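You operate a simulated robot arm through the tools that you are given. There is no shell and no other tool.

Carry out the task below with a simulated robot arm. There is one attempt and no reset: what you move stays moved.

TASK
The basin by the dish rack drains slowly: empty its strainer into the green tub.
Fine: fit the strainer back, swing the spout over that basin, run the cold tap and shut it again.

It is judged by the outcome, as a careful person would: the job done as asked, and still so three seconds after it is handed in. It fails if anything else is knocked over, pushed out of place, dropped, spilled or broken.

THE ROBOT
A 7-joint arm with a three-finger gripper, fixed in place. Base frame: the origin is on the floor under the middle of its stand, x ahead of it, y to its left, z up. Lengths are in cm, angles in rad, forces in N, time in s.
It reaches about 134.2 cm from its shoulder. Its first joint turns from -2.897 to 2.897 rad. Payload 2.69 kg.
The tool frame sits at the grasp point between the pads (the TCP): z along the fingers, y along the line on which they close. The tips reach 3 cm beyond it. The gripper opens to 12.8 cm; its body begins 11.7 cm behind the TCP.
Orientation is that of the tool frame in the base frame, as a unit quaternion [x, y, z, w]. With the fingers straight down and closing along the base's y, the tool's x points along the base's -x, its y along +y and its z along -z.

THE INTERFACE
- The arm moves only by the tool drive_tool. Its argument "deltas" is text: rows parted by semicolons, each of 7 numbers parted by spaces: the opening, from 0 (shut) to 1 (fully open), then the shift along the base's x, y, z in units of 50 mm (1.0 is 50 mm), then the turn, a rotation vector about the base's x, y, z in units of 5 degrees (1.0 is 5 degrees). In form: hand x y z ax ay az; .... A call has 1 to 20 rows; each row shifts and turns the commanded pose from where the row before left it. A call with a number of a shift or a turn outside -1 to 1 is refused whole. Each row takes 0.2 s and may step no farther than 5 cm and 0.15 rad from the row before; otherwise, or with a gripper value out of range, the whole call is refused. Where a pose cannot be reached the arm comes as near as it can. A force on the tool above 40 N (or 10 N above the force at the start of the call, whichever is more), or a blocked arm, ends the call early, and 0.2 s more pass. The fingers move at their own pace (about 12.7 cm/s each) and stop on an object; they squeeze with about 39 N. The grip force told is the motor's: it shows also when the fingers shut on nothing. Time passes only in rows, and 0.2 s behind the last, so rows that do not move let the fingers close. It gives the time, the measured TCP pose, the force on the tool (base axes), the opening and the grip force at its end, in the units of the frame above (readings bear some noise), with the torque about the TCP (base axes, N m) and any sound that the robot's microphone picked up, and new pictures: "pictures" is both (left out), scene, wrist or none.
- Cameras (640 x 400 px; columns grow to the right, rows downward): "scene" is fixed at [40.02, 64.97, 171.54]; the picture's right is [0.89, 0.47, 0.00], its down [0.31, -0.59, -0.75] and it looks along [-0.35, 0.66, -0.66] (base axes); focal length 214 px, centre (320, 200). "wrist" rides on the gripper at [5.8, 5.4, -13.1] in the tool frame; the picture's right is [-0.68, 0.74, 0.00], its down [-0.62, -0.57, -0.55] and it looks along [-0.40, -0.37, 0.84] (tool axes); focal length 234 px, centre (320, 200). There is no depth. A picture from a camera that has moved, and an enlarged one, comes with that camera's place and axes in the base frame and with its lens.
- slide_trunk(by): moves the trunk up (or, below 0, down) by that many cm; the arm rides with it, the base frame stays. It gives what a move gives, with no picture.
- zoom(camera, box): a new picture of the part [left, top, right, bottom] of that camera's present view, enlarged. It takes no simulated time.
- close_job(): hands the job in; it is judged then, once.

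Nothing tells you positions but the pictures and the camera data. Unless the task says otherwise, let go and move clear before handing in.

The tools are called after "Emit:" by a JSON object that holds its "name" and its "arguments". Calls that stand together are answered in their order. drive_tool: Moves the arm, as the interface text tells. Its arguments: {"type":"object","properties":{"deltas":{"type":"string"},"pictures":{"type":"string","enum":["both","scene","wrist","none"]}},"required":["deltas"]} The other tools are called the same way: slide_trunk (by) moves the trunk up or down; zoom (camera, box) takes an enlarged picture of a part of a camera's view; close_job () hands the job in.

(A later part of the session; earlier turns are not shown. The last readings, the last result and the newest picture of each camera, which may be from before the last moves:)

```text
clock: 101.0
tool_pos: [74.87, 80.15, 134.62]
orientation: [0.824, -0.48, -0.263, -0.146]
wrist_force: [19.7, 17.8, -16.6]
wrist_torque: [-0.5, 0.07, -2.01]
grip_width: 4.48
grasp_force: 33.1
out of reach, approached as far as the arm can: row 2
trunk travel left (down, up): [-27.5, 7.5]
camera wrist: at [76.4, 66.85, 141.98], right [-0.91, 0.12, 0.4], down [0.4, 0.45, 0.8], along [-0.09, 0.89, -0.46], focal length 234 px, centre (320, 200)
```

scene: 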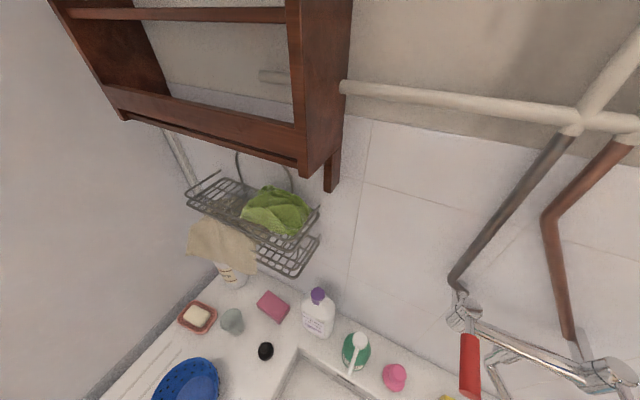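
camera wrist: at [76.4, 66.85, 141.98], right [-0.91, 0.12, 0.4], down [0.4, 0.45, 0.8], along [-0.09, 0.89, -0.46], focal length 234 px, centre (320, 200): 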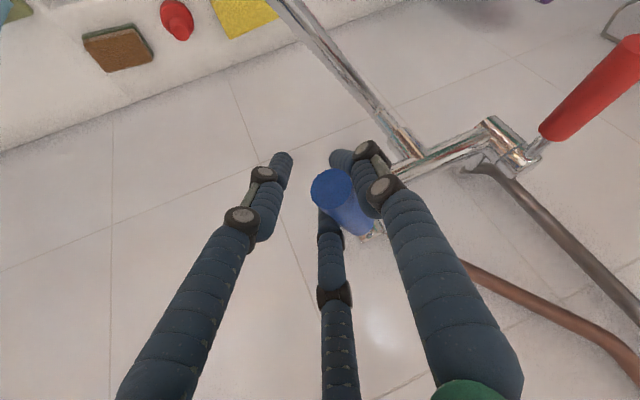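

Force jumped and the wrist ran into its own limit while yawing, so I back off to the previous pose.

Emit:
{"name": "drive_tool", "arguments": {"deltas": "0.35 -0.05 0.05 0.14 0 0 -1; 0.4 -0.05 0.05 0.14 0 0 -1; 0.4 0 0 0 0 0 0", "pictures": "wrist"}}

Emit:
{"name": "zoom", "arguments": {"camera": "wrist", "box": [220, 90, 460, 240]}}

```text
clock: 101.8
tool_pos: [73.81, 80.46, 136.9]
orientation: [0.78, -0.548, -0.248, -0.172]
wrist_force: [-0.2, -0.8, 0.6]
wrist_torque: [-0.08, -0.12, -0.08]
grip_width: 5.1
grasp_force: 0.0
trunk travel left (down, up): [-27.5, 7.5]
camera wrist: at [73.05, 66.97, 144.26], right [-0.88, 0.27, 0.39], down [0.47, 0.37, 0.8], along [0.07, 0.89, -0.45], focal length 234 px, centre (320, 200)
```

wrist: 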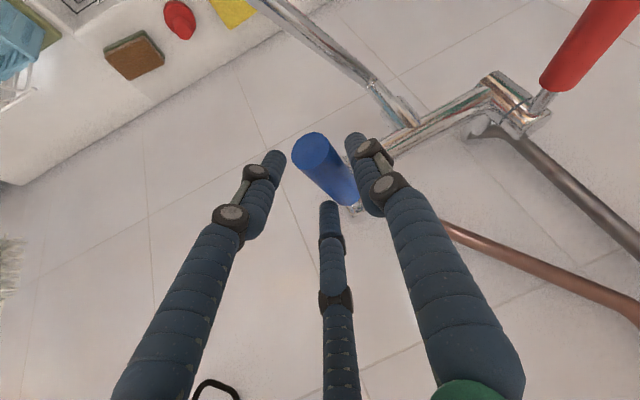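

```text
2.67 times, centred on (340, 165) of wrist
camera zoom: at [73.05, 66.97, 144.26], right [-0.88, 0.27, 0.39], down [0.47, 0.37, 0.8], along [0.07, 0.89, -0.45], focal length 624 px, centre (267, 293)
```

zoom: 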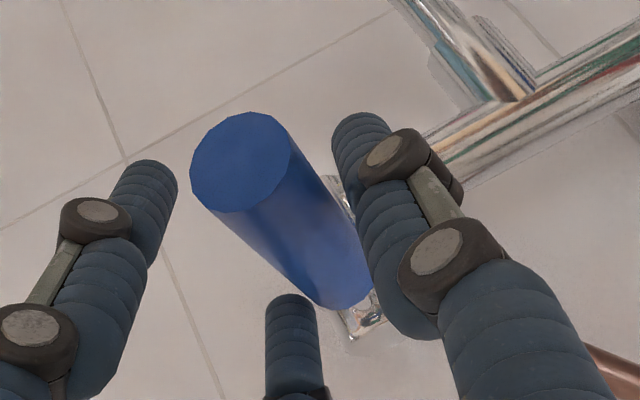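

The lever has only moved about 6°, no water yet. I undo the hand's yaw (that was what ran out of range) and will push the lever by translation only.

Emit:
{"name": "drive_tool", "arguments": {"deltas": "0.4 0 0 -0.03 0 0 -1; 0.4 0 0 -0.03 0 0 -1; 0.4 0 0 -0.03 0 0 -1; 0.4 0 0 -0.03 0 0 -1; 0.4 0 0 0 0 0 0", "pictures": "none"}}

Emit:
{"name": "drive_tool", "arguments": {"deltas": "0.4 0.15 0 0 0 0 0; 0.4 0.15 0.02 0 0 0 0; 0.4 0 0 0 0 0 0", "pictures": "wrist"}}

```text
clock: 103.0
tool_pos: [73.83, 80.6, 136.04]
orientation: [-0.673, 0.675, 0.215, 0.212]
wrist_force: [0.0, -0.7, -0.4]
wrist_torque: [0.0, -0.01, 0.01]
grip_width: 5.1
grasp_force: 0.0
trunk travel left (down, up): [-27.5, 7.5]
```

```text
clock: 103.8
tool_pos: [75.6, 80.58, 136.1]
orientation: [-0.673, 0.675, 0.215, 0.211]
wrist_force: [0.6, -0.5, -0.1]
wrist_torque: [-0.03, 0.03, -0.01]
grip_width: 5.14
grasp_force: 0.1
trunk travel left (down, up): [-27.5, 7.5]
camera wrist: at [70.16, 68.22, 143.39], right [-0.73, 0.55, 0.39], down [0.57, 0.19, 0.8], along [0.37, 0.81, -0.45], focal length 234 px, centre (320, 200)
```

wrist: 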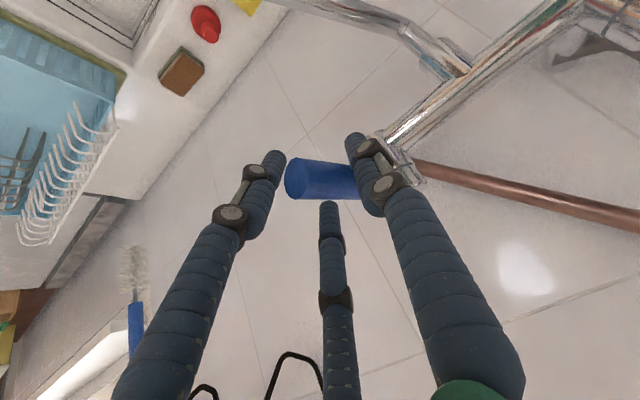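

The lever follows easily (about 18° now). I continue pushing right.

Emit:
{"name": "drive_tool", "arguments": {"deltas": "0.4 0.15 0.03 0 0 0 0; 0.4 0.15 0.05 0 0 0 0; 0.4 0 0 0 0 0 0", "pictures": "wrist"}}

```text
clock: 104.6
tool_pos: [77.07, 80.83, 136.22]
orientation: [-0.673, 0.676, 0.214, 0.212]
wrist_force: [1.3, -2.6, -1.1]
wrist_torque: [0.06, 0.0, 0.01]
grip_width: 5.34
grasp_force: 1.4
trunk travel left (down, up): [-27.5, 7.5]
camera wrist: at [71.7, 68.59, 143.54], right [-0.73, 0.55, 0.39], down [0.57, 0.19, 0.8], along [0.37, 0.81, -0.45], focal length 234 px, centre (320, 200)
```

wrist: 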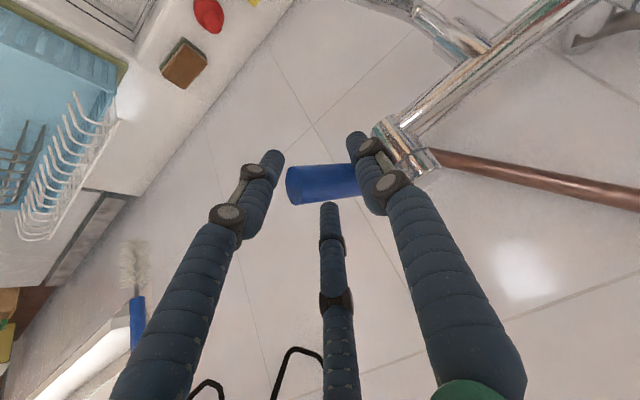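

Emit:
{"name": "drive_tool", "arguments": {"deltas": "0.4 0.1 -0.1 0 0 0 0; 0.4 0.15 0 0 0 0 0; 0.4 0.15 0.04 0 0 0 0; 0.4 0 0 0 0 0 0", "pictures": "wrist"}}

```text
clock: 105.6
tool_pos: [78.99, 80.76, 136.17]
orientation: [-0.673, 0.675, 0.216, 0.211]
wrist_force: [-0.1, -0.4, -0.2]
wrist_torque: [0.01, 0.03, -0.03]
grip_width: 5.15
grasp_force: 0.0
trunk travel left (down, up): [-27.5, 7.5]
camera wrist: at [73.71, 68.34, 143.52], right [-0.73, 0.55, 0.39], down [0.57, 0.19, 0.8], along [0.37, 0.81, -0.45], focal length 234 px, centre (320, 200)
```

wrist: 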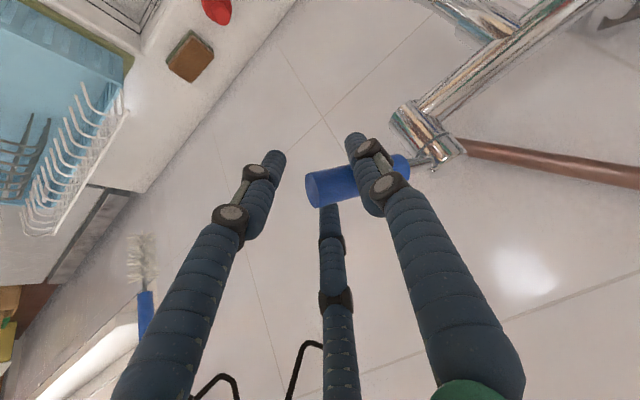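

The lever is at about 44° now with no stop felt. I back the hand out along the fingers and look at the spout outlet for water.

Emit:
{"name": "drive_tool", "arguments": {"deltas": "0.5 0 -0.34 0.49 0 0 0; 0.5 0 -0.34 0.49 0 0 0; 0.5 0 -0.34 0.49 0 0 0; 0.5 -0.2 -0.6 0.2 0 0 0; 0.5 -0.4 -0.7 0 0 0 0; 0.5 -0.4 -0.7 0 0 0 0; 0.5 -0.4 -0.7 0 0 0 0; 0.5 0 0 0 0 0 0", "pictures": "both"}}

Emit:
{"name": "zoom", "arguments": {"camera": "wrist", "box": [180, 20, 500, 220]}}

```text
clock: 107.4
tool_pos: [71.66, 61.9, 144.51]
orientation: [-0.673, 0.675, 0.215, 0.212]
wrist_force: [-0.3, 0.6, 0.2]
wrist_torque: [0.06, 0.0, -0.04]
grip_width: 6.4
grasp_force: 0.1
trunk travel left (down, up): [-27.5, 7.5]
camera wrist: at [66.41, 49.64, 151.87], right [-0.73, 0.55, 0.39], down [0.57, 0.19, 0.8], along [0.37, 0.81, -0.45], focal length 234 px, centre (320, 200)
```

scene: 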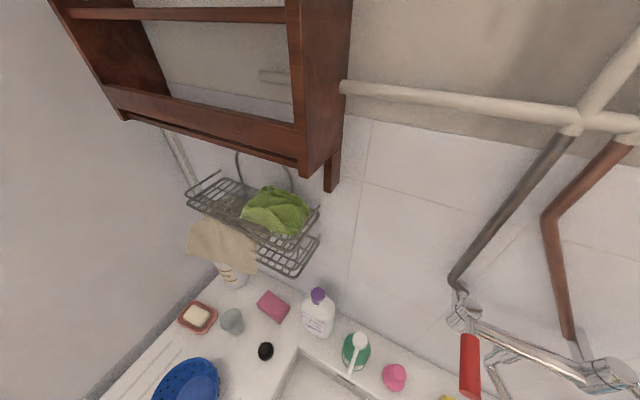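
wrist: 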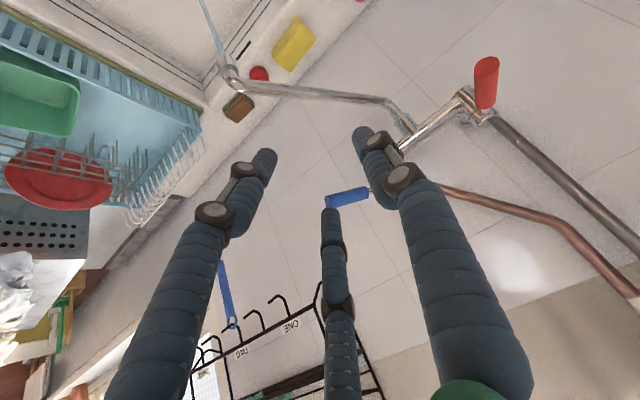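

```text
2.00 times, centred on (340, 120) of wrist
camera zoom: at [66.41, 49.64, 151.87], right [-0.73, 0.55, 0.39], down [0.57, 0.19, 0.8], along [0.37, 0.81, -0.45], focal length 468 px, centre (280, 360)
```

zoom: 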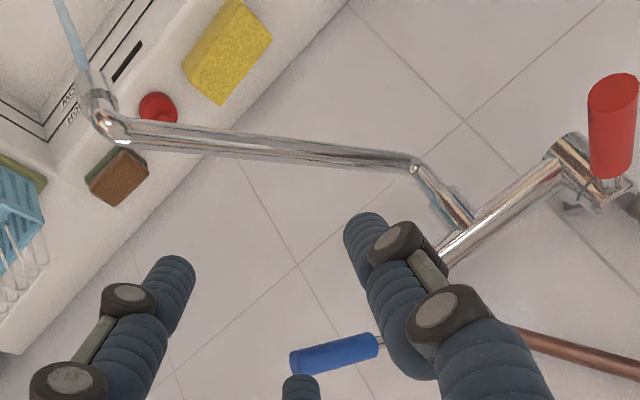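

Water is running from the spout into the right basin. Now I go back around the lever to shut it again.

Emit:
{"name": "drive_tool", "arguments": {"deltas": "0.5 0.4 0.7 0 0 0 0; 0.5 0.4 0.7 0 0 0 0; 0.5 0.4 0.7 0 0 0 0; 0.5 0.2 0.6 -0.2 0 0 0; 0.5 0 0.1 0 0 0 0", "pictures": "wrist"}}

Emit:
{"name": "zoom", "arguments": {"camera": "wrist", "box": [220, 60, 460, 210]}}

```text
clock: 108.6
tool_pos: [78.71, 76.27, 143.48]
orientation: [-0.673, 0.675, 0.214, 0.212]
wrist_force: [0.3, -0.6, 1.3]
wrist_torque: [-0.07, -0.01, -0.02]
grip_width: 6.41
grasp_force: 0.0
trunk travel left (down, up): [-27.5, 7.5]
camera wrist: at [73.42, 63.79, 150.87], right [-0.73, 0.55, 0.39], down [0.57, 0.19, 0.8], along [0.37, 0.81, -0.45], focal length 234 px, centre (320, 200)
```

wrist: 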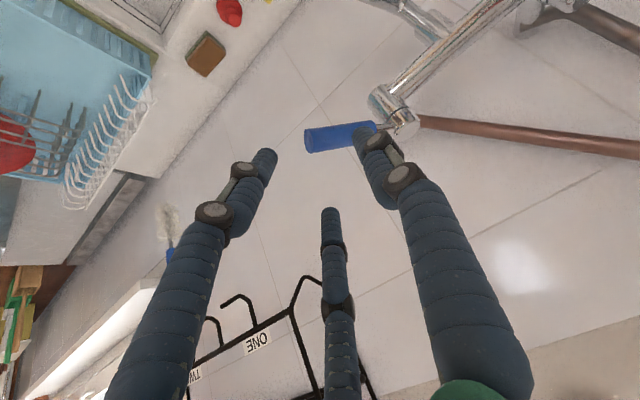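

```text
2.67 times, centred on (340, 135) of wrist
camera zoom: at [73.42, 63.79, 150.87], right [-0.73, 0.55, 0.39], down [0.57, 0.19, 0.8], along [0.37, 0.81, -0.45], focal length 624 px, centre (267, 373)
```

zoom: 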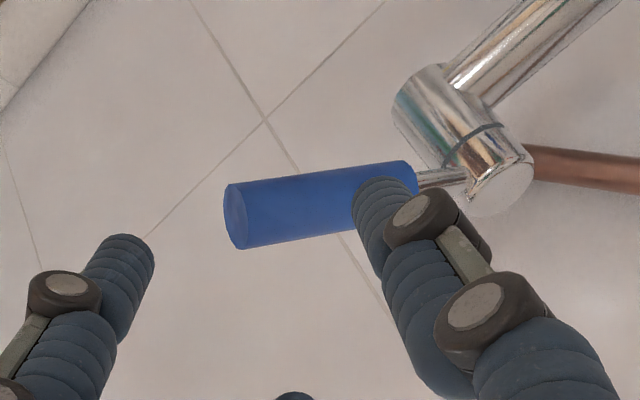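

Emit:
{"name": "drive_tool", "arguments": {"deltas": "0.6 -0.34 0 0 0 0 0; 0.6 0 0.29 -0.49 0 0 0; 0.6 0 0.29 -0.49 0 0 0; 0.6 0 0.29 -0.48 0 0 0; 0.6 0 0 0 0 0 0", "pictures": "wrist"}}

```text
clock: 109.8
tool_pos: [77.27, 80.52, 135.99]
orientation: [-0.673, 0.675, 0.215, 0.211]
wrist_force: [1.3, 1.1, -0.5]
wrist_torque: [-0.01, -0.01, 0.05]
grip_width: 7.67
grasp_force: 0.0
trunk travel left (down, up): [-27.5, 7.5]
camera wrist: at [72.01, 68.16, 143.36], right [-0.73, 0.55, 0.39], down [0.57, 0.19, 0.8], along [0.37, 0.81, -0.45], focal length 234 px, centre (320, 200)
```

wrist: 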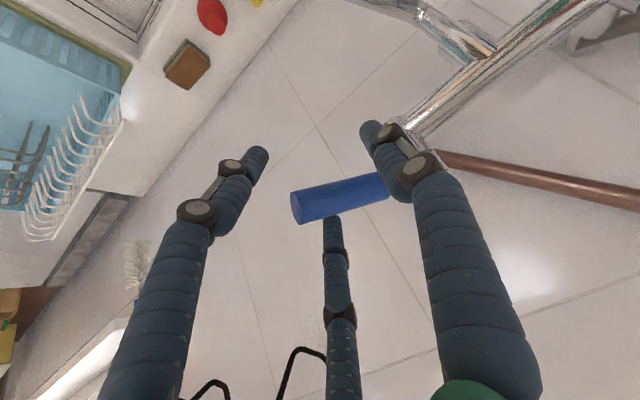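

The lever is between the fingers again. I push it back left to close, watching the force.

Emit:
{"name": "drive_tool", "arguments": {"deltas": "0.45 0 0 0 0 0 0; 0.4 -0.15 0 0 0 0 0; 0.4 -0.15 0 0 0 0 0; 0.4 -0.15 0 0 0 0 0; 0.4 -0.15 -0.02 0 0 0 0; 0.4 0 0 0 0 0 0", "pictures": "wrist"}}

```text
clock: 111.2
tool_pos: [74.39, 80.28, 136.11]
orientation: [-0.673, 0.675, 0.215, 0.211]
wrist_force: [5.3, -1.7, -1.1]
wrist_torque: [0.09, 0.08, -0.32]
grip_width: 5.73
grasp_force: 4.2
trunk travel left (down, up): [-27.5, 7.5]
camera wrist: at [68.97, 68.02, 143.48], right [-0.73, 0.55, 0.39], down [0.57, 0.19, 0.8], along [0.37, 0.81, -0.45], focal length 234 px, centre (320, 200)
```

wrist: 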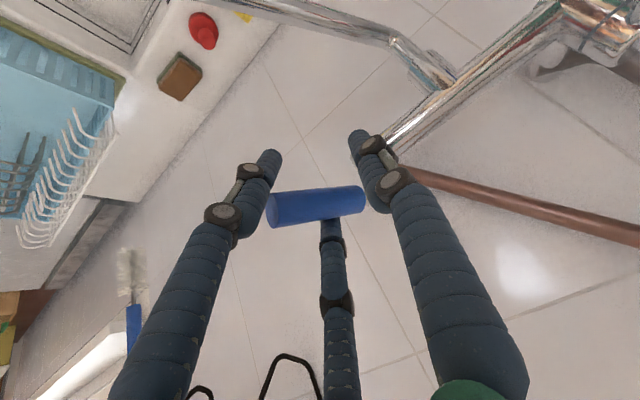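

Emit:
{"name": "drive_tool", "arguments": {"deltas": "0.4 -0.15 0 0 0 0 0; 0.4 -0.15 0 0 0 0 0; 0.4 0 0 0 0 0 0", "pictures": "wrist"}}

```text
clock: 112.0
tool_pos: [72.9, 80.14, 136.13]
orientation: [-0.672, 0.676, 0.215, 0.212]
wrist_force: [19.7, -12.5, 0.5]
wrist_torque: [0.12, 0.04, -1.36]
grip_width: 6.78
grasp_force: 12.6
trunk travel left (down, up): [-27.5, 7.5]
camera wrist: at [67.65, 67.78, 143.46], right [-0.73, 0.56, 0.39], down [0.57, 0.19, 0.8], along [0.37, 0.81, -0.45], focal length 234 px, centre (320, 200)
```

wrist: 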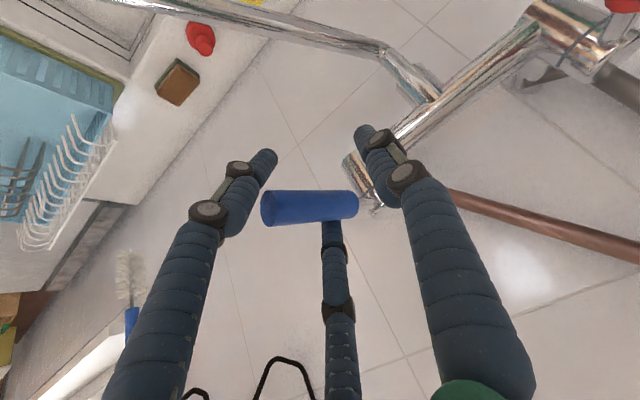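

The lever slipped between the two paired fingers and is being pinched, so I relieve it, back out along the fingers, and use a closed-finger push from its right side instead.

Emit:
{"name": "drive_tool", "arguments": {"deltas": "0.6 0.1 0 0 0 0 0; 0.6 0.1 0 0 0 0 0; 0.6 0 -0.3 0.43 0 0 0; 0.6 0 -0.3 0.43 0 0 0; 0.6 0 -0.3 0.43 0 0 0; 0.6 0 -0.3 0.43 0 0 0; 0.6 0 0 0 0 0 0", "pictures": "wrist"}}

Emit:
{"name": "zoom", "arguments": {"camera": "wrist", "box": [220, 60, 460, 210]}}

```text
clock: 113.6
tool_pos: [73.53, 74.42, 144.65]
orientation: [-0.673, 0.675, 0.216, 0.212]
wrist_force: [0.1, 0.4, -0.7]
wrist_torque: [0.06, 0.02, 0.02]
grip_width: 7.68
grasp_force: 0.2
trunk travel left (down, up): [-27.5, 7.5]
camera wrist: at [68.25, 62.08, 152.0], right [-0.73, 0.55, 0.39], down [0.57, 0.19, 0.8], along [0.37, 0.81, -0.45], focal length 234 px, centre (320, 200)
```

wrist: 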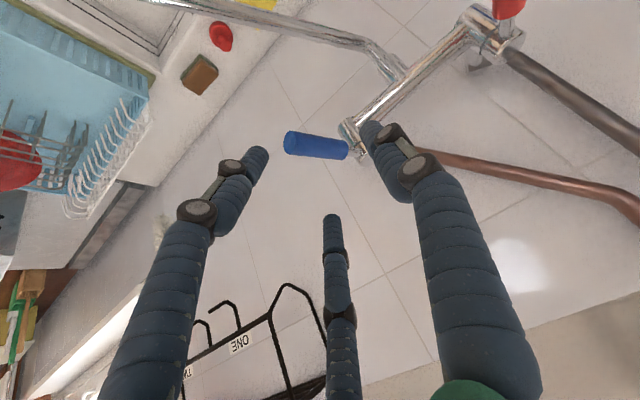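

```text
2.67 times, centred on (340, 135) of wrist
camera zoom: at [68.25, 62.08, 152.0], right [-0.73, 0.55, 0.39], down [0.57, 0.19, 0.8], along [0.37, 0.81, -0.45], focal length 624 px, centre (267, 373)
```

zoom: 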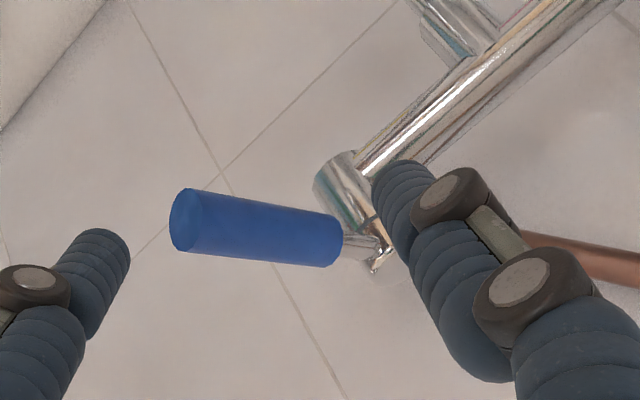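

Lever now at about 18° open. I close the fingers into a poker, go to the lever's right side and push it left to shut.

Emit:
{"name": "drive_tool", "arguments": {"deltas": "0.3 0.5 0 0 0 0 0; 0 0.5 0 0 0 0 0; 0 0.4 0 0 0 0 0; 0 0 0 0 0 0 0; 0 0 0.27 -0.41 0 0 0; 0 0 0.27 -0.41 0 0 0; 0 0 0.27 -0.41 0 0 0; 0 0 0.27 -0.41 0 0 0; 0 0 0 0 0 0 0", "pictures": "wrist"}}

```text
clock: 115.6
tool_pos: [80.85, 79.76, 136.37]
orientation: [-0.674, 0.675, 0.214, 0.211]
wrist_force: [-0.5, 0.2, 0.0]
wrist_torque: [-0.03, 0.0, 0.01]
grip_width: 0.21
grasp_force: 31.9
trunk travel left (down, up): [-27.5, 7.5]
camera wrist: at [75.44, 67.43, 143.8], right [-0.73, 0.55, 0.39], down [0.57, 0.19, 0.8], along [0.37, 0.81, -0.45], focal length 234 px, centre (320, 200)
```

wrist: 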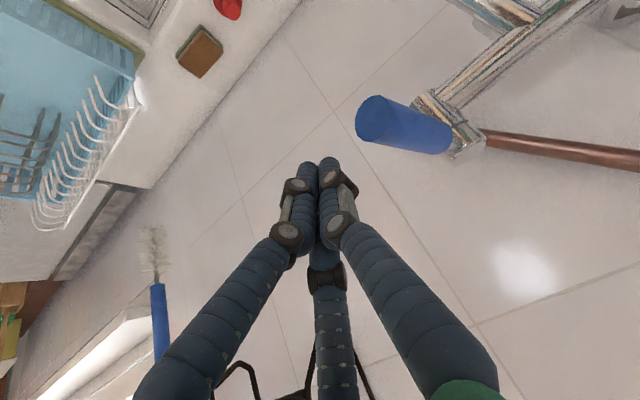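

Emit:
{"name": "drive_tool", "arguments": {"deltas": "0 -0.2 0 0 0 0 0; 0 -0.2 0 0 0 0 0; 0 -0.2 0 0 0 0 0; 0 -0.1 0 0 0 0 0; 0 0 0 0 0 0 0", "pictures": "wrist"}}

```text
clock: 116.8
tool_pos: [77.27, 79.8, 136.5]
orientation: [-0.673, 0.675, 0.215, 0.211]
wrist_force: [0.5, 0.1, 0.1]
wrist_torque: [-0.03, 0.0, 0.03]
grip_width: 0.21
grasp_force: 31.4
trunk travel left (down, up): [-27.5, 7.5]
camera wrist: at [71.92, 67.4, 143.84], right [-0.73, 0.55, 0.39], down [0.57, 0.19, 0.8], along [0.37, 0.81, -0.45], focal length 234 px, centre (320, 200)
```

wrist: 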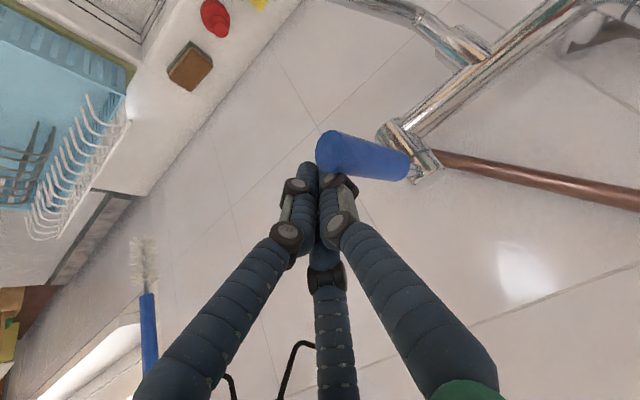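

Emit:
{"name": "drive_tool", "arguments": {"deltas": "0 -0.12 0 0 0 0 0; 0 -0.12 0 0 0 0 0; 0 0 0 0 0 0 0", "pictures": "wrist"}}

Emit:
{"name": "drive_tool", "arguments": {"deltas": "0 -0.1 0 0 0 0 0; 0 0 0 0 0 0 0", "pictures": "none"}}

```text
clock: 117.6
tool_pos: [75.96, 79.66, 136.5]
orientation: [-0.673, 0.675, 0.215, 0.211]
wrist_force: [0.0, 0.1, -0.7]
wrist_torque: [0.01, -0.01, 0.03]
grip_width: 0.23
grasp_force: 31.7
trunk travel left (down, up): [-27.5, 7.5]
camera wrist: at [70.7, 67.37, 143.89], right [-0.73, 0.55, 0.39], down [0.57, 0.19, 0.8], along [0.37, 0.81, -0.45], focal length 234 px, centre (320, 200)
```

wrist: 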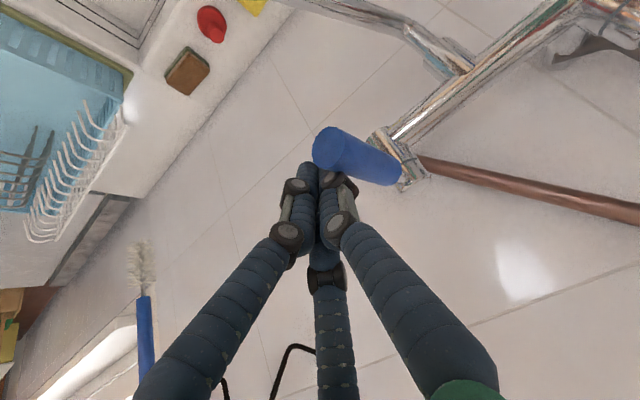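

```text
clock: 118.2
tool_pos: [75.52, 79.61, 136.49]
orientation: [-0.673, 0.675, 0.215, 0.212]
wrist_force: [-0.1, 0.1, 0.5]
wrist_torque: [0.01, -0.03, -0.01]
grip_width: 0.2
grasp_force: 31.6
trunk travel left (down, up): [-27.5, 7.5]
```

The lever is nearly closed (about 7–9°). I keep pushing in small steps until it meets its stop.

Emit:
{"name": "drive_tool", "arguments": {"deltas": "0 -0.1 0 0 0 0 0; 0 -0.08 0 0 0 0 0; 0 0 0 0 0 0 0", "pictures": "wrist"}}

```text
clock: 119.0
tool_pos: [74.63, 79.73, 136.55]
orientation: [-0.673, 0.675, 0.215, 0.212]
wrist_force: [1.1, -0.5, -0.2]
wrist_torque: [-0.04, -0.04, 0.01]
grip_width: 0.2
grasp_force: 31.2
trunk travel left (down, up): [-27.5, 7.5]
camera wrist: at [69.31, 67.39, 143.87], right [-0.73, 0.55, 0.39], down [0.57, 0.19, 0.8], along [0.37, 0.81, -0.45], focal length 234 px, centre (320, 200)
```

wrist: 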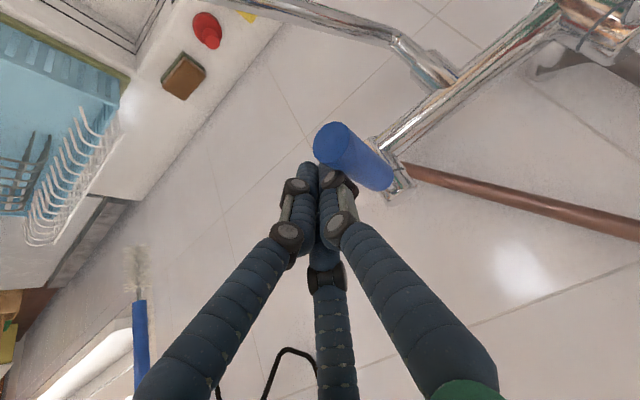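

Emit:
{"name": "drive_tool", "arguments": {"deltas": "0 -0.05 0 0 0 0 0; 0 0 0 0 0 0 0", "pictures": "none"}}

```text
clock: 119.6
tool_pos: [74.47, 79.66, 136.42]
orientation: [-0.673, 0.675, 0.215, 0.212]
wrist_force: [6.4, 1.5, 2.4]
wrist_torque: [-0.01, 0.04, -0.03]
grip_width: 0.18
grasp_force: 31.0
trunk travel left (down, up): [-27.5, 7.5]
```

The lever is against its stop (6.4 N). I back away, then check the spout outlet and the basin.

Emit:
{"name": "drive_tool", "arguments": {"deltas": "0 0.2 0 0 0 0 0; 0 0.3 0 0 0 0 0; 0 0 -0.34 0.49 0 0 0; 0 0 -0.34 0.49 0 0 0; 0 0 -0.5 0.3 0 0 0; 0.3 -0.2 -0.7 0.1 0 0 0; 0.6 -0.4 -0.7 0 0 0 0; 0.6 -0.4 -0.7 0 0 0 0; 0.6 -0.3 -0.7 0 0 0 0; 0.6 0 0 0 0 0 0", "pictures": "both"}}

Emit:
{"name": "zoom", "arguments": {"camera": "wrist", "box": [180, 0, 500, 200]}}

```text
clock: 121.8
tool_pos: [70.44, 59.69, 143.25]
orientation: [-0.674, 0.675, 0.215, 0.212]
wrist_force: [0.3, -0.6, 0.4]
wrist_torque: [0.03, -0.01, -0.01]
grip_width: 7.71
grasp_force: 0.0
trunk travel left (down, up): [-27.5, 7.5]
camera wrist: at [65.02, 47.38, 150.63], right [-0.73, 0.55, 0.39], down [0.57, 0.19, 0.8], along [0.37, 0.81, -0.45], focal length 234 px, centre (320, 200)
```

scene: 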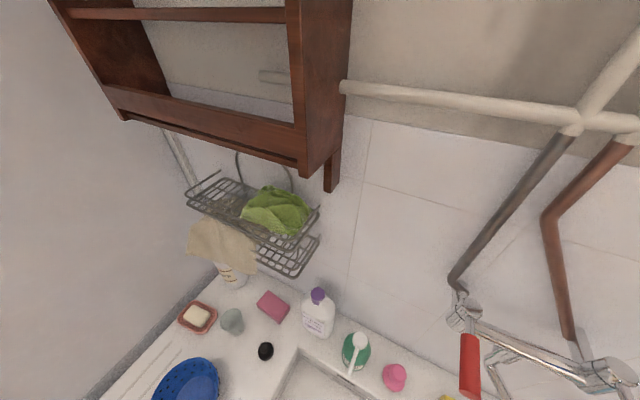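
wrist: 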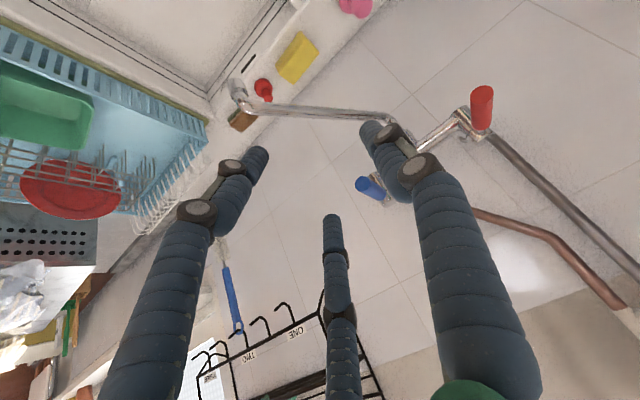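

```text
2.00 times, centred on (340, 100) of wrist
camera zoom: at [65.02, 47.38, 150.63], right [-0.73, 0.55, 0.39], down [0.57, 0.19, 0.8], along [0.37, 0.81, -0.45], focal length 468 px, centre (280, 400)
```

zoom: 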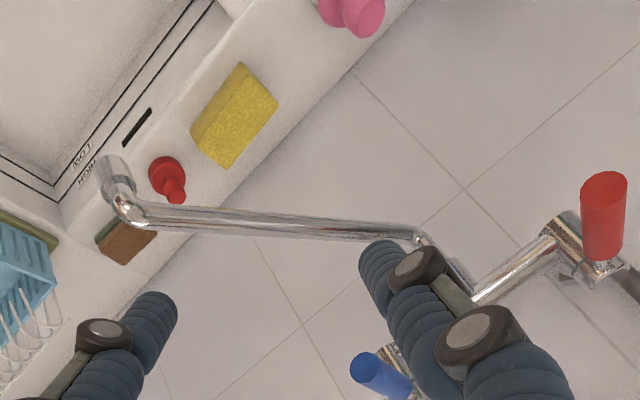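

The stream has stopped and the spout is over the right basin. I return the hand upright over the counter front for a final look at basin, strainer and tub.

Emit:
{"name": "drive_tool", "arguments": {"deltas": "1 0.1 -0.4 0.1 -1 0 0; 1 0.1 -0.4 0.1 -1 0 0; 1 0.1 -0.4 0.1 -1 0 0; 1 0.1 -0.4 0.1 -1 0 0; 1 0.1 -0.4 0.1 -1 0 0; 1 0.1 -0.4 0 -1 0 0; 1 0 -0.4 0 -1 0 0; 1 0 0 0 0 0 0", "pictures": "wrist"}}

Emit:
{"name": "zoom", "arguments": {"camera": "wrist", "box": [230, 50, 430, 200]}}

Emit:
{"name": "zoom", "arguments": {"camera": "wrist", "box": [130, 150, 370, 330]}}

```text
clock: 123.6
tool_pos: [73.32, 45.86, 145.84]
orientation: [-0.706, 0.708, 0.002, -0.001]
wrist_force: [1.3, -0.1, -0.5]
wrist_torque: [0.0, 0.0, 0.0]
grip_width: 12.78
grasp_force: 0.0
trunk travel left (down, up): [-27.5, 7.5]
camera wrist: at [68.01, 39.93, 158.94], right [-0.73, 0.68, 0.0], down [0.57, 0.61, 0.55], along [0.37, 0.4, -0.84], focal length 234 px, centre (320, 200)
```

wrist: 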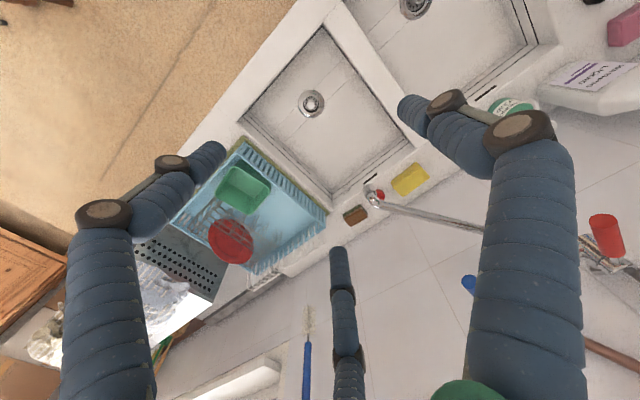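

```text
2.67 times, centred on (330, 125) of wrist
camera zoom: at [68.01, 39.93, 158.94], right [-0.73, 0.68, 0.0], down [0.57, 0.61, 0.55], along [0.37, 0.4, -0.84], focal length 624 px, centre (293, 400)
```

zoom: 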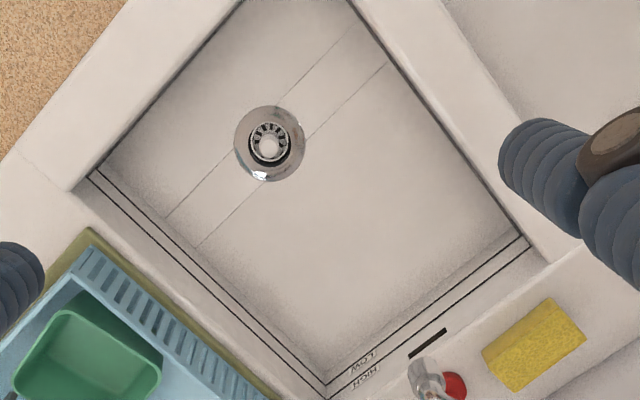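

```text
2.22 times, centred on (250, 240) of wrist
camera zoom: at [68.01, 39.93, 158.94], right [-0.73, 0.68, 0.0], down [0.57, 0.61, 0.55], along [0.37, 0.4, -0.84], focal length 520 px, centre (476, 111)
```

zoom: 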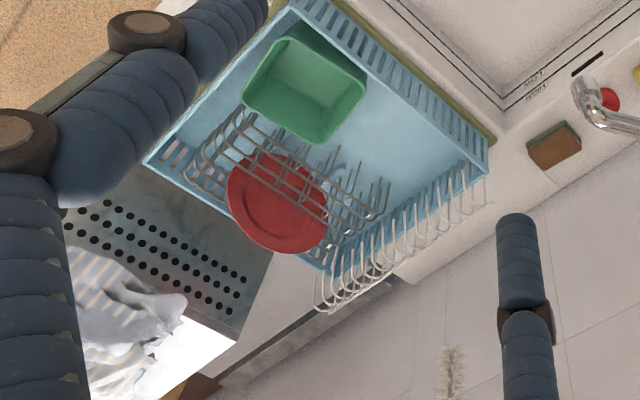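

The basin is clear, the strainer sits in its drain, and the outlet at (78, 66) is inside the basin's outline (x 64–96, y up to 76). I take one more close look into the tub to be sure about the scraps.

Emit:
{"name": "drive_tool", "arguments": {"deltas": "1 0.6 0 -0.6 0 0 -1; 1 0.6 0 -0.6 0 0 -1; 1 0.6 0 -0.6 0 0 -1; 1 0.6 0 -0.6 0 0 -1; 1 0.6 0 -0.6 0 0 -1; 1 0.6 0 -0.2 0 0 -1; 1 0.5 0 0 0 0 -1; 1 0 0 0 0 0 0", "pictures": "wrist"}}

Emit:
{"name": "zoom", "arguments": {"camera": "wrist", "box": [240, 130, 400, 250]}}

```text
clock: 125.4
tool_pos: [93.66, 45.94, 129.88]
orientation: [-0.46, 0.888, 0.002, 0.001]
wrist_force: [0.8, -0.1, 0.1]
wrist_torque: [0.01, 0.02, -0.02]
grip_width: 12.8
grasp_force: 0.0
trunk travel left (down, up): [-27.5, 7.5]
camera wrist: at [86.0, 44.16, 143.07], right [-0.21, 0.98, 0.0], down [0.82, 0.17, 0.55], along [0.53, 0.12, -0.84], focal length 234 px, centre (320, 200)
```

wrist: 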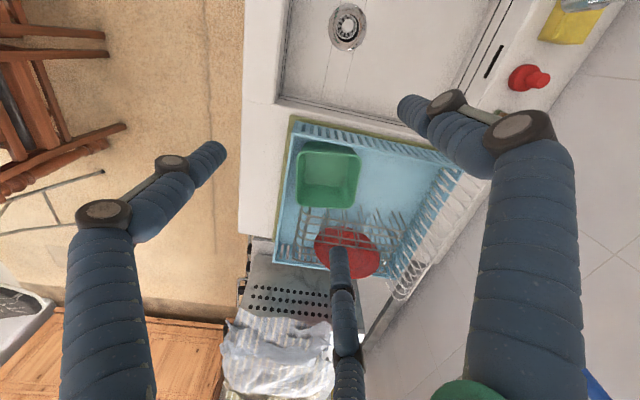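

```text
3.33 times, centred on (320, 190) of wrist
camera zoom: at [86.0, 44.16, 143.07], right [-0.21, 0.98, 0.0], down [0.82, 0.17, 0.55], along [0.53, 0.12, -0.84], focal length 781 px, centre (320, 233)
```

zoom: 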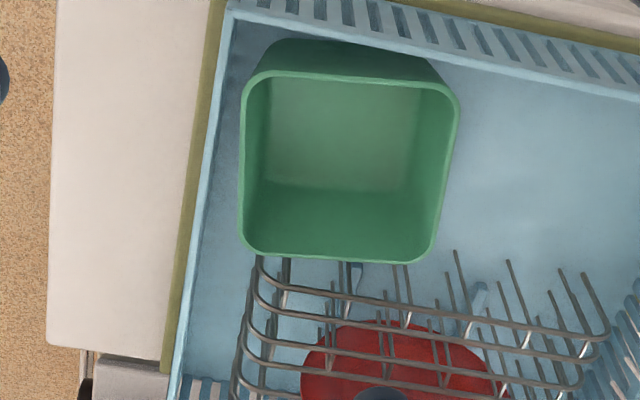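

Emit:
{"name": "zoom", "arguments": {"camera": "wrist", "box": [300, 0, 400, 60]}}

Emit:
{"name": "drive_tool", "arguments": {"deltas": "1 -0.6 -0.1 0.4 0 0 1; 1 -0.6 -0.1 0.4 0 0 1; 1 -0.6 -0.1 0.4 0 0 1; 1 -0.6 -0.1 0.4 0 0 1; 1 -0.6 -0.1 0.4 0 0 1; 1 -0.6 -0.1 0.4 0 0 1; 1 -0.6 -0.1 0.4 0 0 1; 1 -0.6 -0.1 0.4 0 0 1; 1 -0.6 -0.1 0.4 0 0 1; 1 -0.6 -0.1 0.4 0 0 1; 1 -0.6 -0.1 0.4 0 0 1; 1 0 0 0 0 0 0", "pictures": "both"}}

```text
6.40 times, centred on (350, 30) of wrist
camera zoom: at [86.0, 44.16, 143.07], right [-0.21, 0.98, 0.0], down [0.82, 0.17, 0.55], along [0.53, 0.12, -0.84], focal length 1499 px, centre (128, 1288)
```

zoom: 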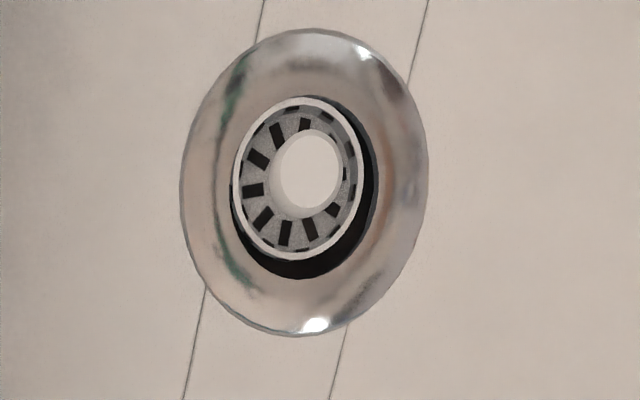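

```text
clock: 128.0
tool_pos: [60.62, 40.35, 151.9]
orientation: [0.818, -0.575, -0.001, 0.001]
wrist_force: [-0.3, 0.3, -0.4]
wrist_torque: [0.02, -0.03, 0.03]
grip_width: 12.8
grasp_force: 0.0
trunk travel left (down, up): [-27.5, 7.5]
camera wrist: at [57.69, 32.96, 165.09], right [-0.92, 0.39, 0.0], down [0.33, 0.77, 0.55], along [0.21, 0.51, -0.84], focal length 234 px, centre (320, 200)
```

scene: 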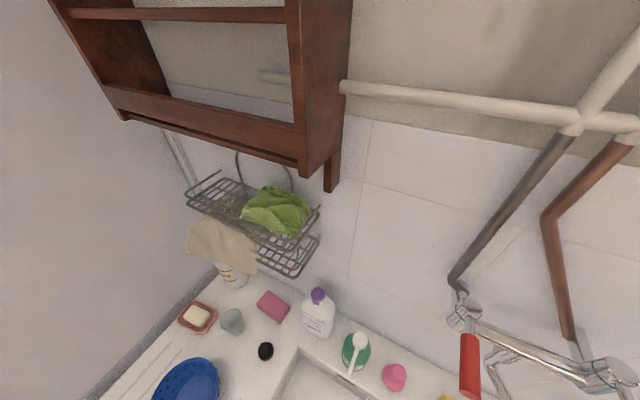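
wrist: 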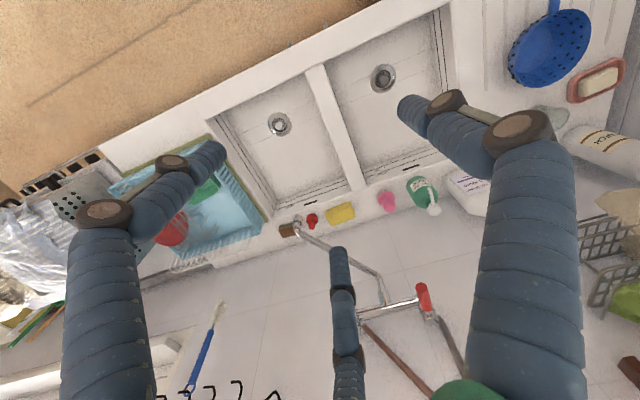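

Emit:
{"name": "zoom", "arguments": {"camera": "wrist", "box": [240, 95, 320, 150]}}

Emit:
{"name": "zoom", "arguments": {"camera": "wrist", "box": [343, 50, 423, 105]}}

Emit:
{"name": "zoom", "arguments": {"camera": "wrist", "box": [260, 190, 480, 340]}}

```text
7.27 times, centred on (280, 122) of wrist
camera zoom: at [57.69, 32.96, 165.09], right [-0.92, 0.39, 0.0], down [0.33, 0.77, 0.55], along [0.21, 0.51, -0.84], focal length 1703 px, centre (611, 764)
```

zoom: 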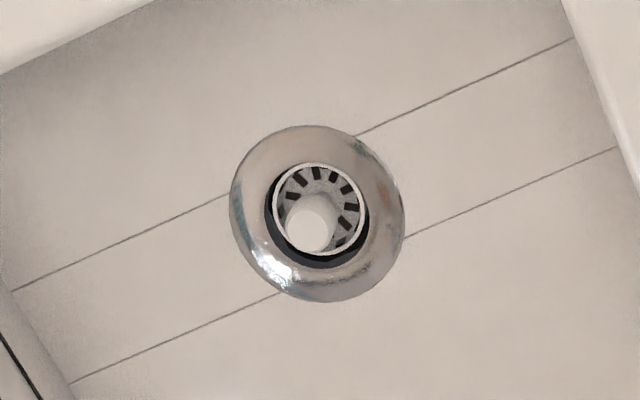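

```text
7.27 times, centred on (383, 78) of wrist
camera zoom: at [57.69, 32.96, 165.09], right [-0.92, 0.39, 0.0], down [0.33, 0.77, 0.55], along [0.21, 0.51, -0.84], focal length 1703 px, centre (-138, 1091)
```

zoom: 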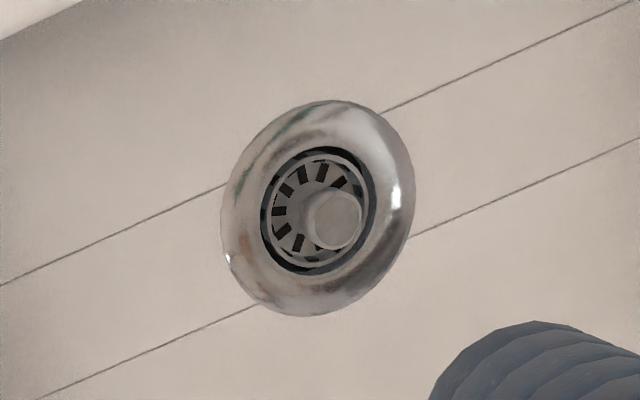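

```text
2.67 times, centred on (370, 265) of wrist
camera zoom: at [57.69, 32.96, 165.09], right [-0.92, 0.39, 0.0], down [0.33, 0.77, 0.55], along [0.21, 0.51, -0.84], focal length 624 px, centre (187, 27)
```

zoom: 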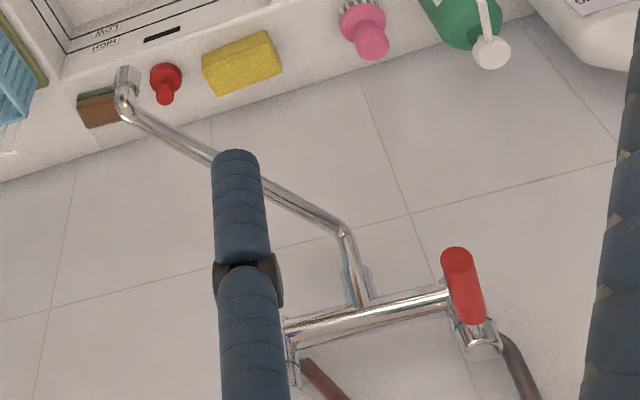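

The strainer is seated but sits a few mm off-centre in the hole (toward −x, −y) compared with the neighbouring one. I will re-grip its knob, centre it, and seat it again.

Emit:
{"name": "drive_tool", "arguments": {"deltas": "0.8 0.34 0.16 -0.6 0 0 -1; 0.6 0.34 0.16 -0.6 0 0 -1; 0.4 0.34 0.16 -0.6 0 0 -1; 0.4 0.34 0.16 -0.6 0 0 -1; 0.4 0.34 0.16 -0.8 0 0 0; 0.4 0.34 0.16 -0.8 0 0 0; 0.4 0.34 0.16 -0.8 0 0 0; 0.4 0.34 0.16 -0.8 0 0 0; 0.4 0.34 0.16 -0.8 0 0 0; 0.4 0.34 0.16 -0.8 0 0 0; 0.4 0.34 0.16 -0.8 0 0 0; 0.4 0.34 0.16 -0.8 0 0 0; 0.4 0 0 -0.9 0 0 0; 0.4 0 0 -0.9 0 0 0; 0.4 0 0 0 0 0 0", "pictures": "wrist"}}

Emit:
{"name": "zoom", "arguments": {"camera": "wrist", "box": [240, 80, 400, 180]}}

```text
clock: 131.2
tool_pos: [81.37, 49.95, 98.79]
orientation: [-0.706, 0.708, 0.002, -0.001]
wrist_force: [-0.1, 0.2, 0.0]
wrist_torque: [-0.05, 0.02, 0.0]
grip_width: 5.11
grasp_force: 0.0
trunk travel left (down, up): [-27.5, 7.5]
camera wrist: at [76.01, 44.07, 111.88], right [-0.73, 0.68, 0.0], down [0.57, 0.61, 0.55], along [0.37, 0.4, -0.84], focal length 234 px, centre (320, 200)
```

wrist: 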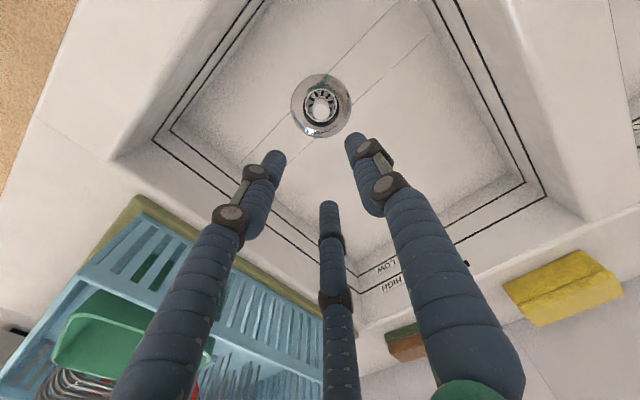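

```text
4.00 times, centred on (320, 130) of wrist
camera zoom: at [76.01, 44.07, 111.88], right [-0.73, 0.68, 0.0], down [0.57, 0.61, 0.55], along [0.37, 0.4, -0.84], focal length 937 px, centre (320, 480)
```

zoom: 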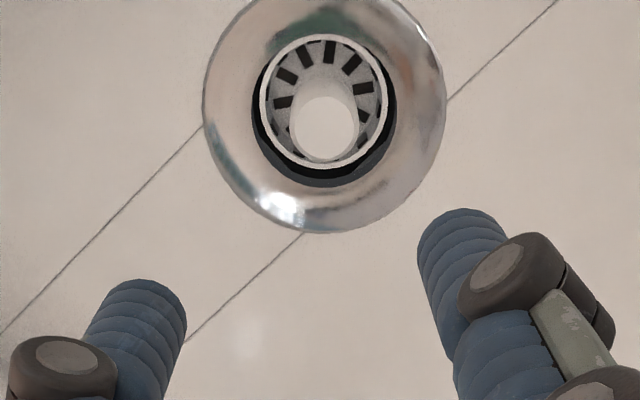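

Seen from directly above, the offset is only about 2 mm. To judge the seating properly, I view the neighbouring strainer from the same relative pose for comparison.

Emit:
{"name": "drive_tool", "arguments": {"deltas": "0.4 -0.9 0 0 0 0 0; 0.4 -0.9 0 0 0 0 0; 0.4 -0.9 0 0 0 0 0; 0.4 -0.9 0 0 0 0 0; 0.4 -0.9 0 0 0 0 0; 0.4 -0.9 0 0 0 0 0; 0.4 -0.9 0 0 0 0 0; 0.4 -0.9 0 0 0 0 0; 0.4 -0.8 0 0 0 0 0; 0.4 0 0 0 0 0 0", "pictures": "wrist"}}

Emit:
{"name": "zoom", "arguments": {"camera": "wrist", "box": [240, 80, 400, 180]}}

```text
clock: 133.4
tool_pos: [40.97, 49.88, 98.98]
orientation: [-0.706, 0.708, 0.002, -0.001]
wrist_force: [-0.8, 0.1, 0.1]
wrist_torque: [0.01, -0.05, 0.0]
grip_width: 5.12
grasp_force: 0.0
trunk travel left (down, up): [-27.5, 7.5]
camera wrist: at [35.7, 44.05, 112.02], right [-0.73, 0.68, 0.0], down [0.57, 0.61, 0.55], along [0.37, 0.4, -0.84], focal length 234 px, centre (320, 200)
```

wrist: 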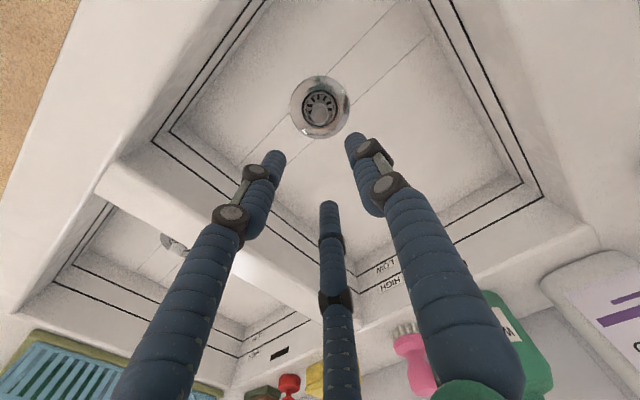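

```text
4.00 times, centred on (320, 130) of wrist
camera zoom: at [35.7, 44.05, 112.02], right [-0.73, 0.68, 0.0], down [0.57, 0.61, 0.55], along [0.37, 0.4, -0.84], focal length 937 px, centre (320, 480)
```

zoom: 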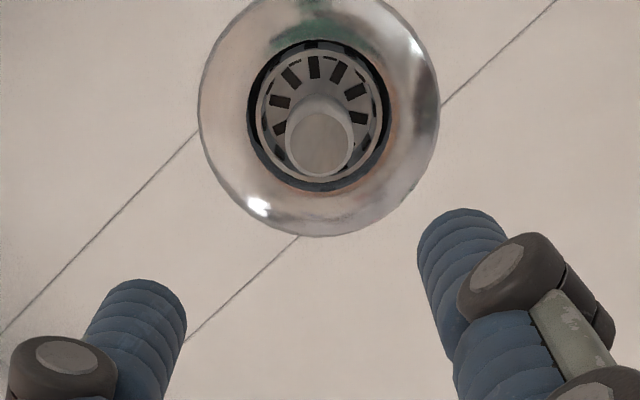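

Compared with its neighbour, the refitted strainer sits roughly 3–5 mm off-centre and maybe slightly proud. I go back to re-grip it and seat it centred.

Emit:
{"name": "drive_tool", "arguments": {"deltas": "0.4 0.887 -0.004 0 0 0 0; 0.4 0.887 -0.004 0 0 0 0; 0.4 0.887 -0.004 0 0 0 0; 0.4 0.887 -0.004 0 0 0 0; 0.4 0.887 -0.004 0 0 0 0; 0.4 0.887 -0.004 0 0 0 0; 0.4 0.887 -0.004 0 0 0 0; 0.4 0.887 -0.004 0 0 0 0; 0.4 0.884 -0.004 0 0 0 0; 0.4 0 0 0 0 0 0; 0.4 0 0 -0.7 0 0 0; 0.4 0 0 -0.7 0 0 0; 0.4 0 0 -0.6 0 0 0; 0.4 0 0 0 0 0 0", "pictures": "wrist"}}

Emit:
{"name": "zoom", "arguments": {"camera": "wrist", "box": [240, 80, 400, 180]}}

```text
clock: 136.4
tool_pos: [81.14, 49.54, 89.03]
orientation: [-0.706, 0.709, 0.002, -0.001]
wrist_force: [0.6, -0.2, -0.1]
wrist_torque: [-0.01, 0.0, -0.01]
grip_width: 5.11
grasp_force: 0.1
trunk travel left (down, up): [-27.5, 7.5]
camera wrist: at [75.89, 43.77, 101.97], right [-0.73, 0.68, 0.0], down [0.57, 0.61, 0.55], along [0.37, 0.4, -0.84], focal length 234 px, centre (320, 200)
```

wrist: 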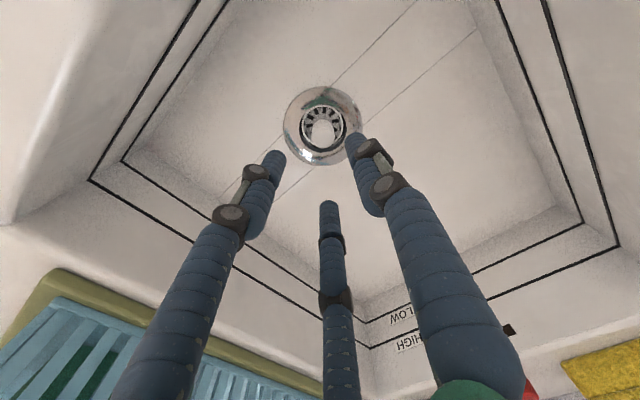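

```text
4.00 times, centred on (320, 130) of wrist
camera zoom: at [75.89, 43.77, 101.97], right [-0.73, 0.68, 0.0], down [0.57, 0.61, 0.55], along [0.37, 0.4, -0.84], focal length 937 px, centre (320, 480)
```

zoom: 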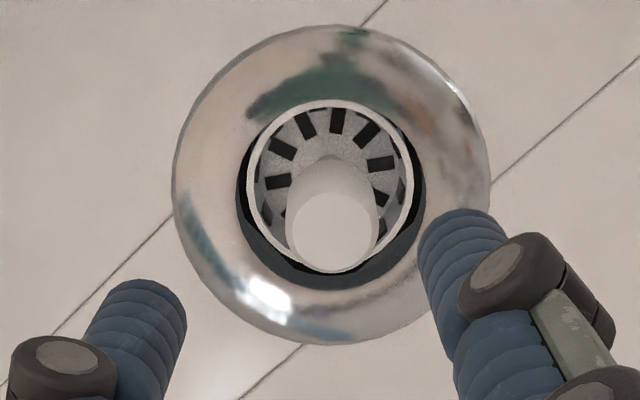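

The height matches the neighbour (knob ≈4.5 cm above the hole), only about 3 mm eccentric. I grip the knob again and shift it to the centre.

Emit:
{"name": "drive_tool", "arguments": {"deltas": "0.4 -0.098 0 -0.6 0 0 0; 0.4 0 0 -0.6 0 0 0; 0.4 0 0 -0.6 0 0 0; 0.4 0 0 -0.24 0 0 0; 0.4 0 0 0 0 0 0; 0.25 0 0 0 0 0 0; 0.1 0 0 0 0 0 0; 0 0 0 0 0 0 0; 0 0 0 0 0 0 0", "pictures": "wrist"}}

Emit:
{"name": "zoom", "arguments": {"camera": "wrist", "box": [240, 100, 400, 200]}}

```text
clock: 138.4
tool_pos: [80.56, 49.79, 78.75]
orientation: [-0.705, 0.709, 0.002, 0.0]
wrist_force: [2.5, -0.3, 0.2]
wrist_torque: [-0.01, -0.09, 0.0]
grip_width: 2.16
grasp_force: 39.0
trunk travel left (down, up): [-27.5, 7.5]
camera wrist: at [75.27, 43.82, 91.8], right [-0.73, 0.68, 0.0], down [0.57, 0.61, 0.55], along [0.37, 0.4, -0.84], focal length 234 px, centre (320, 200)
```

wrist: 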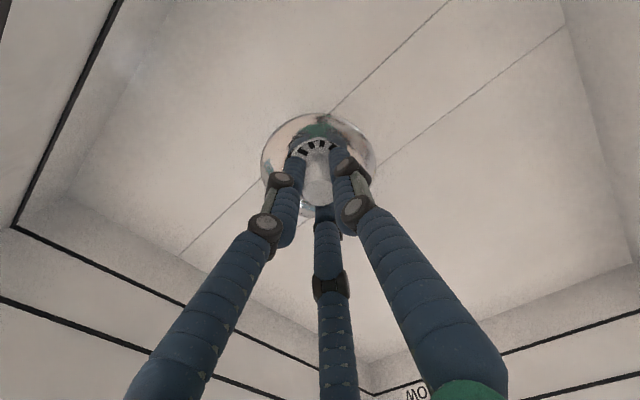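

```text
4.00 times, centred on (320, 150) of wrist
camera zoom: at [75.27, 43.82, 91.8], right [-0.73, 0.68, 0.0], down [0.57, 0.61, 0.55], along [0.37, 0.4, -0.84], focal length 937 px, centre (320, 400)
```

zoom: 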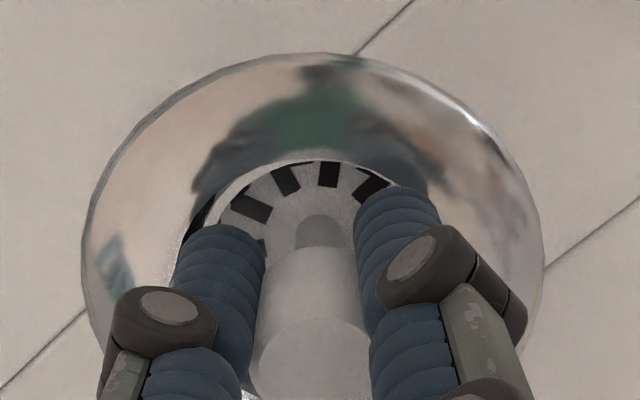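

Emit:
{"name": "drive_tool", "arguments": {"deltas": "0 0 0 0.1 0 0 0; 0 0.045 0.045 0 0 0 0; 0 0 0 0 0 0 0", "pictures": "none"}}

Emit:
{"name": "drive_tool", "arguments": {"deltas": "0 0 0 -0.06 0 0 0; 0 0 0 -0.04 0 0 0; 0 0 0 0 0 0 0", "pictures": "none"}}

```text
clock: 139.2
tool_pos: [80.85, 49.98, 79.14]
orientation: [-0.706, 0.708, 0.002, -0.001]
wrist_force: [-0.2, -0.6, -0.2]
wrist_torque: [0.04, 0.01, -0.01]
grip_width: 2.17
grasp_force: 38.9
trunk travel left (down, up): [-27.5, 7.5]
```

```text
clock: 140.0
tool_pos: [80.96, 49.94, 78.62]
orientation: [-0.706, 0.708, 0.002, -0.001]
wrist_force: [0.6, -0.1, -0.7]
wrist_torque: [0.03, 0.0, 0.02]
grip_width: 2.17
grasp_force: 38.9
trunk travel left (down, up): [-27.5, 7.5]
```

Emit:
{"name": "drive_tool", "arguments": {"deltas": "0 0 0 -0.04 0 0 0; 0 0 0 0 0 0 0", "pictures": "none"}}

Emit:
{"name": "drive_tool", "arguments": {"deltas": "0 0 0 -0.04 0 0 0; 0 0 0 0 0 0 0", "pictures": "none"}}

```text
clock: 140.6
tool_pos: [80.83, 49.85, 78.69]
orientation: [-0.706, 0.708, 0.002, 0.0]
wrist_force: [0.2, -2.8, 11.8]
wrist_torque: [-0.32, 0.25, -0.02]
grip_width: 2.15
grasp_force: 39.2
trunk travel left (down, up): [-27.5, 7.5]
```

```text
clock: 141.2
tool_pos: [80.91, 49.99, 78.68]
orientation: [-0.706, 0.708, 0.001, 0.002]
wrist_force: [-1.5, -6.0, 27.2]
wrist_torque: [-0.39, 0.27, 0.01]
grip_width: 2.12
grasp_force: 39.2
trunk travel left (down, up): [-27.5, 7.5]
```

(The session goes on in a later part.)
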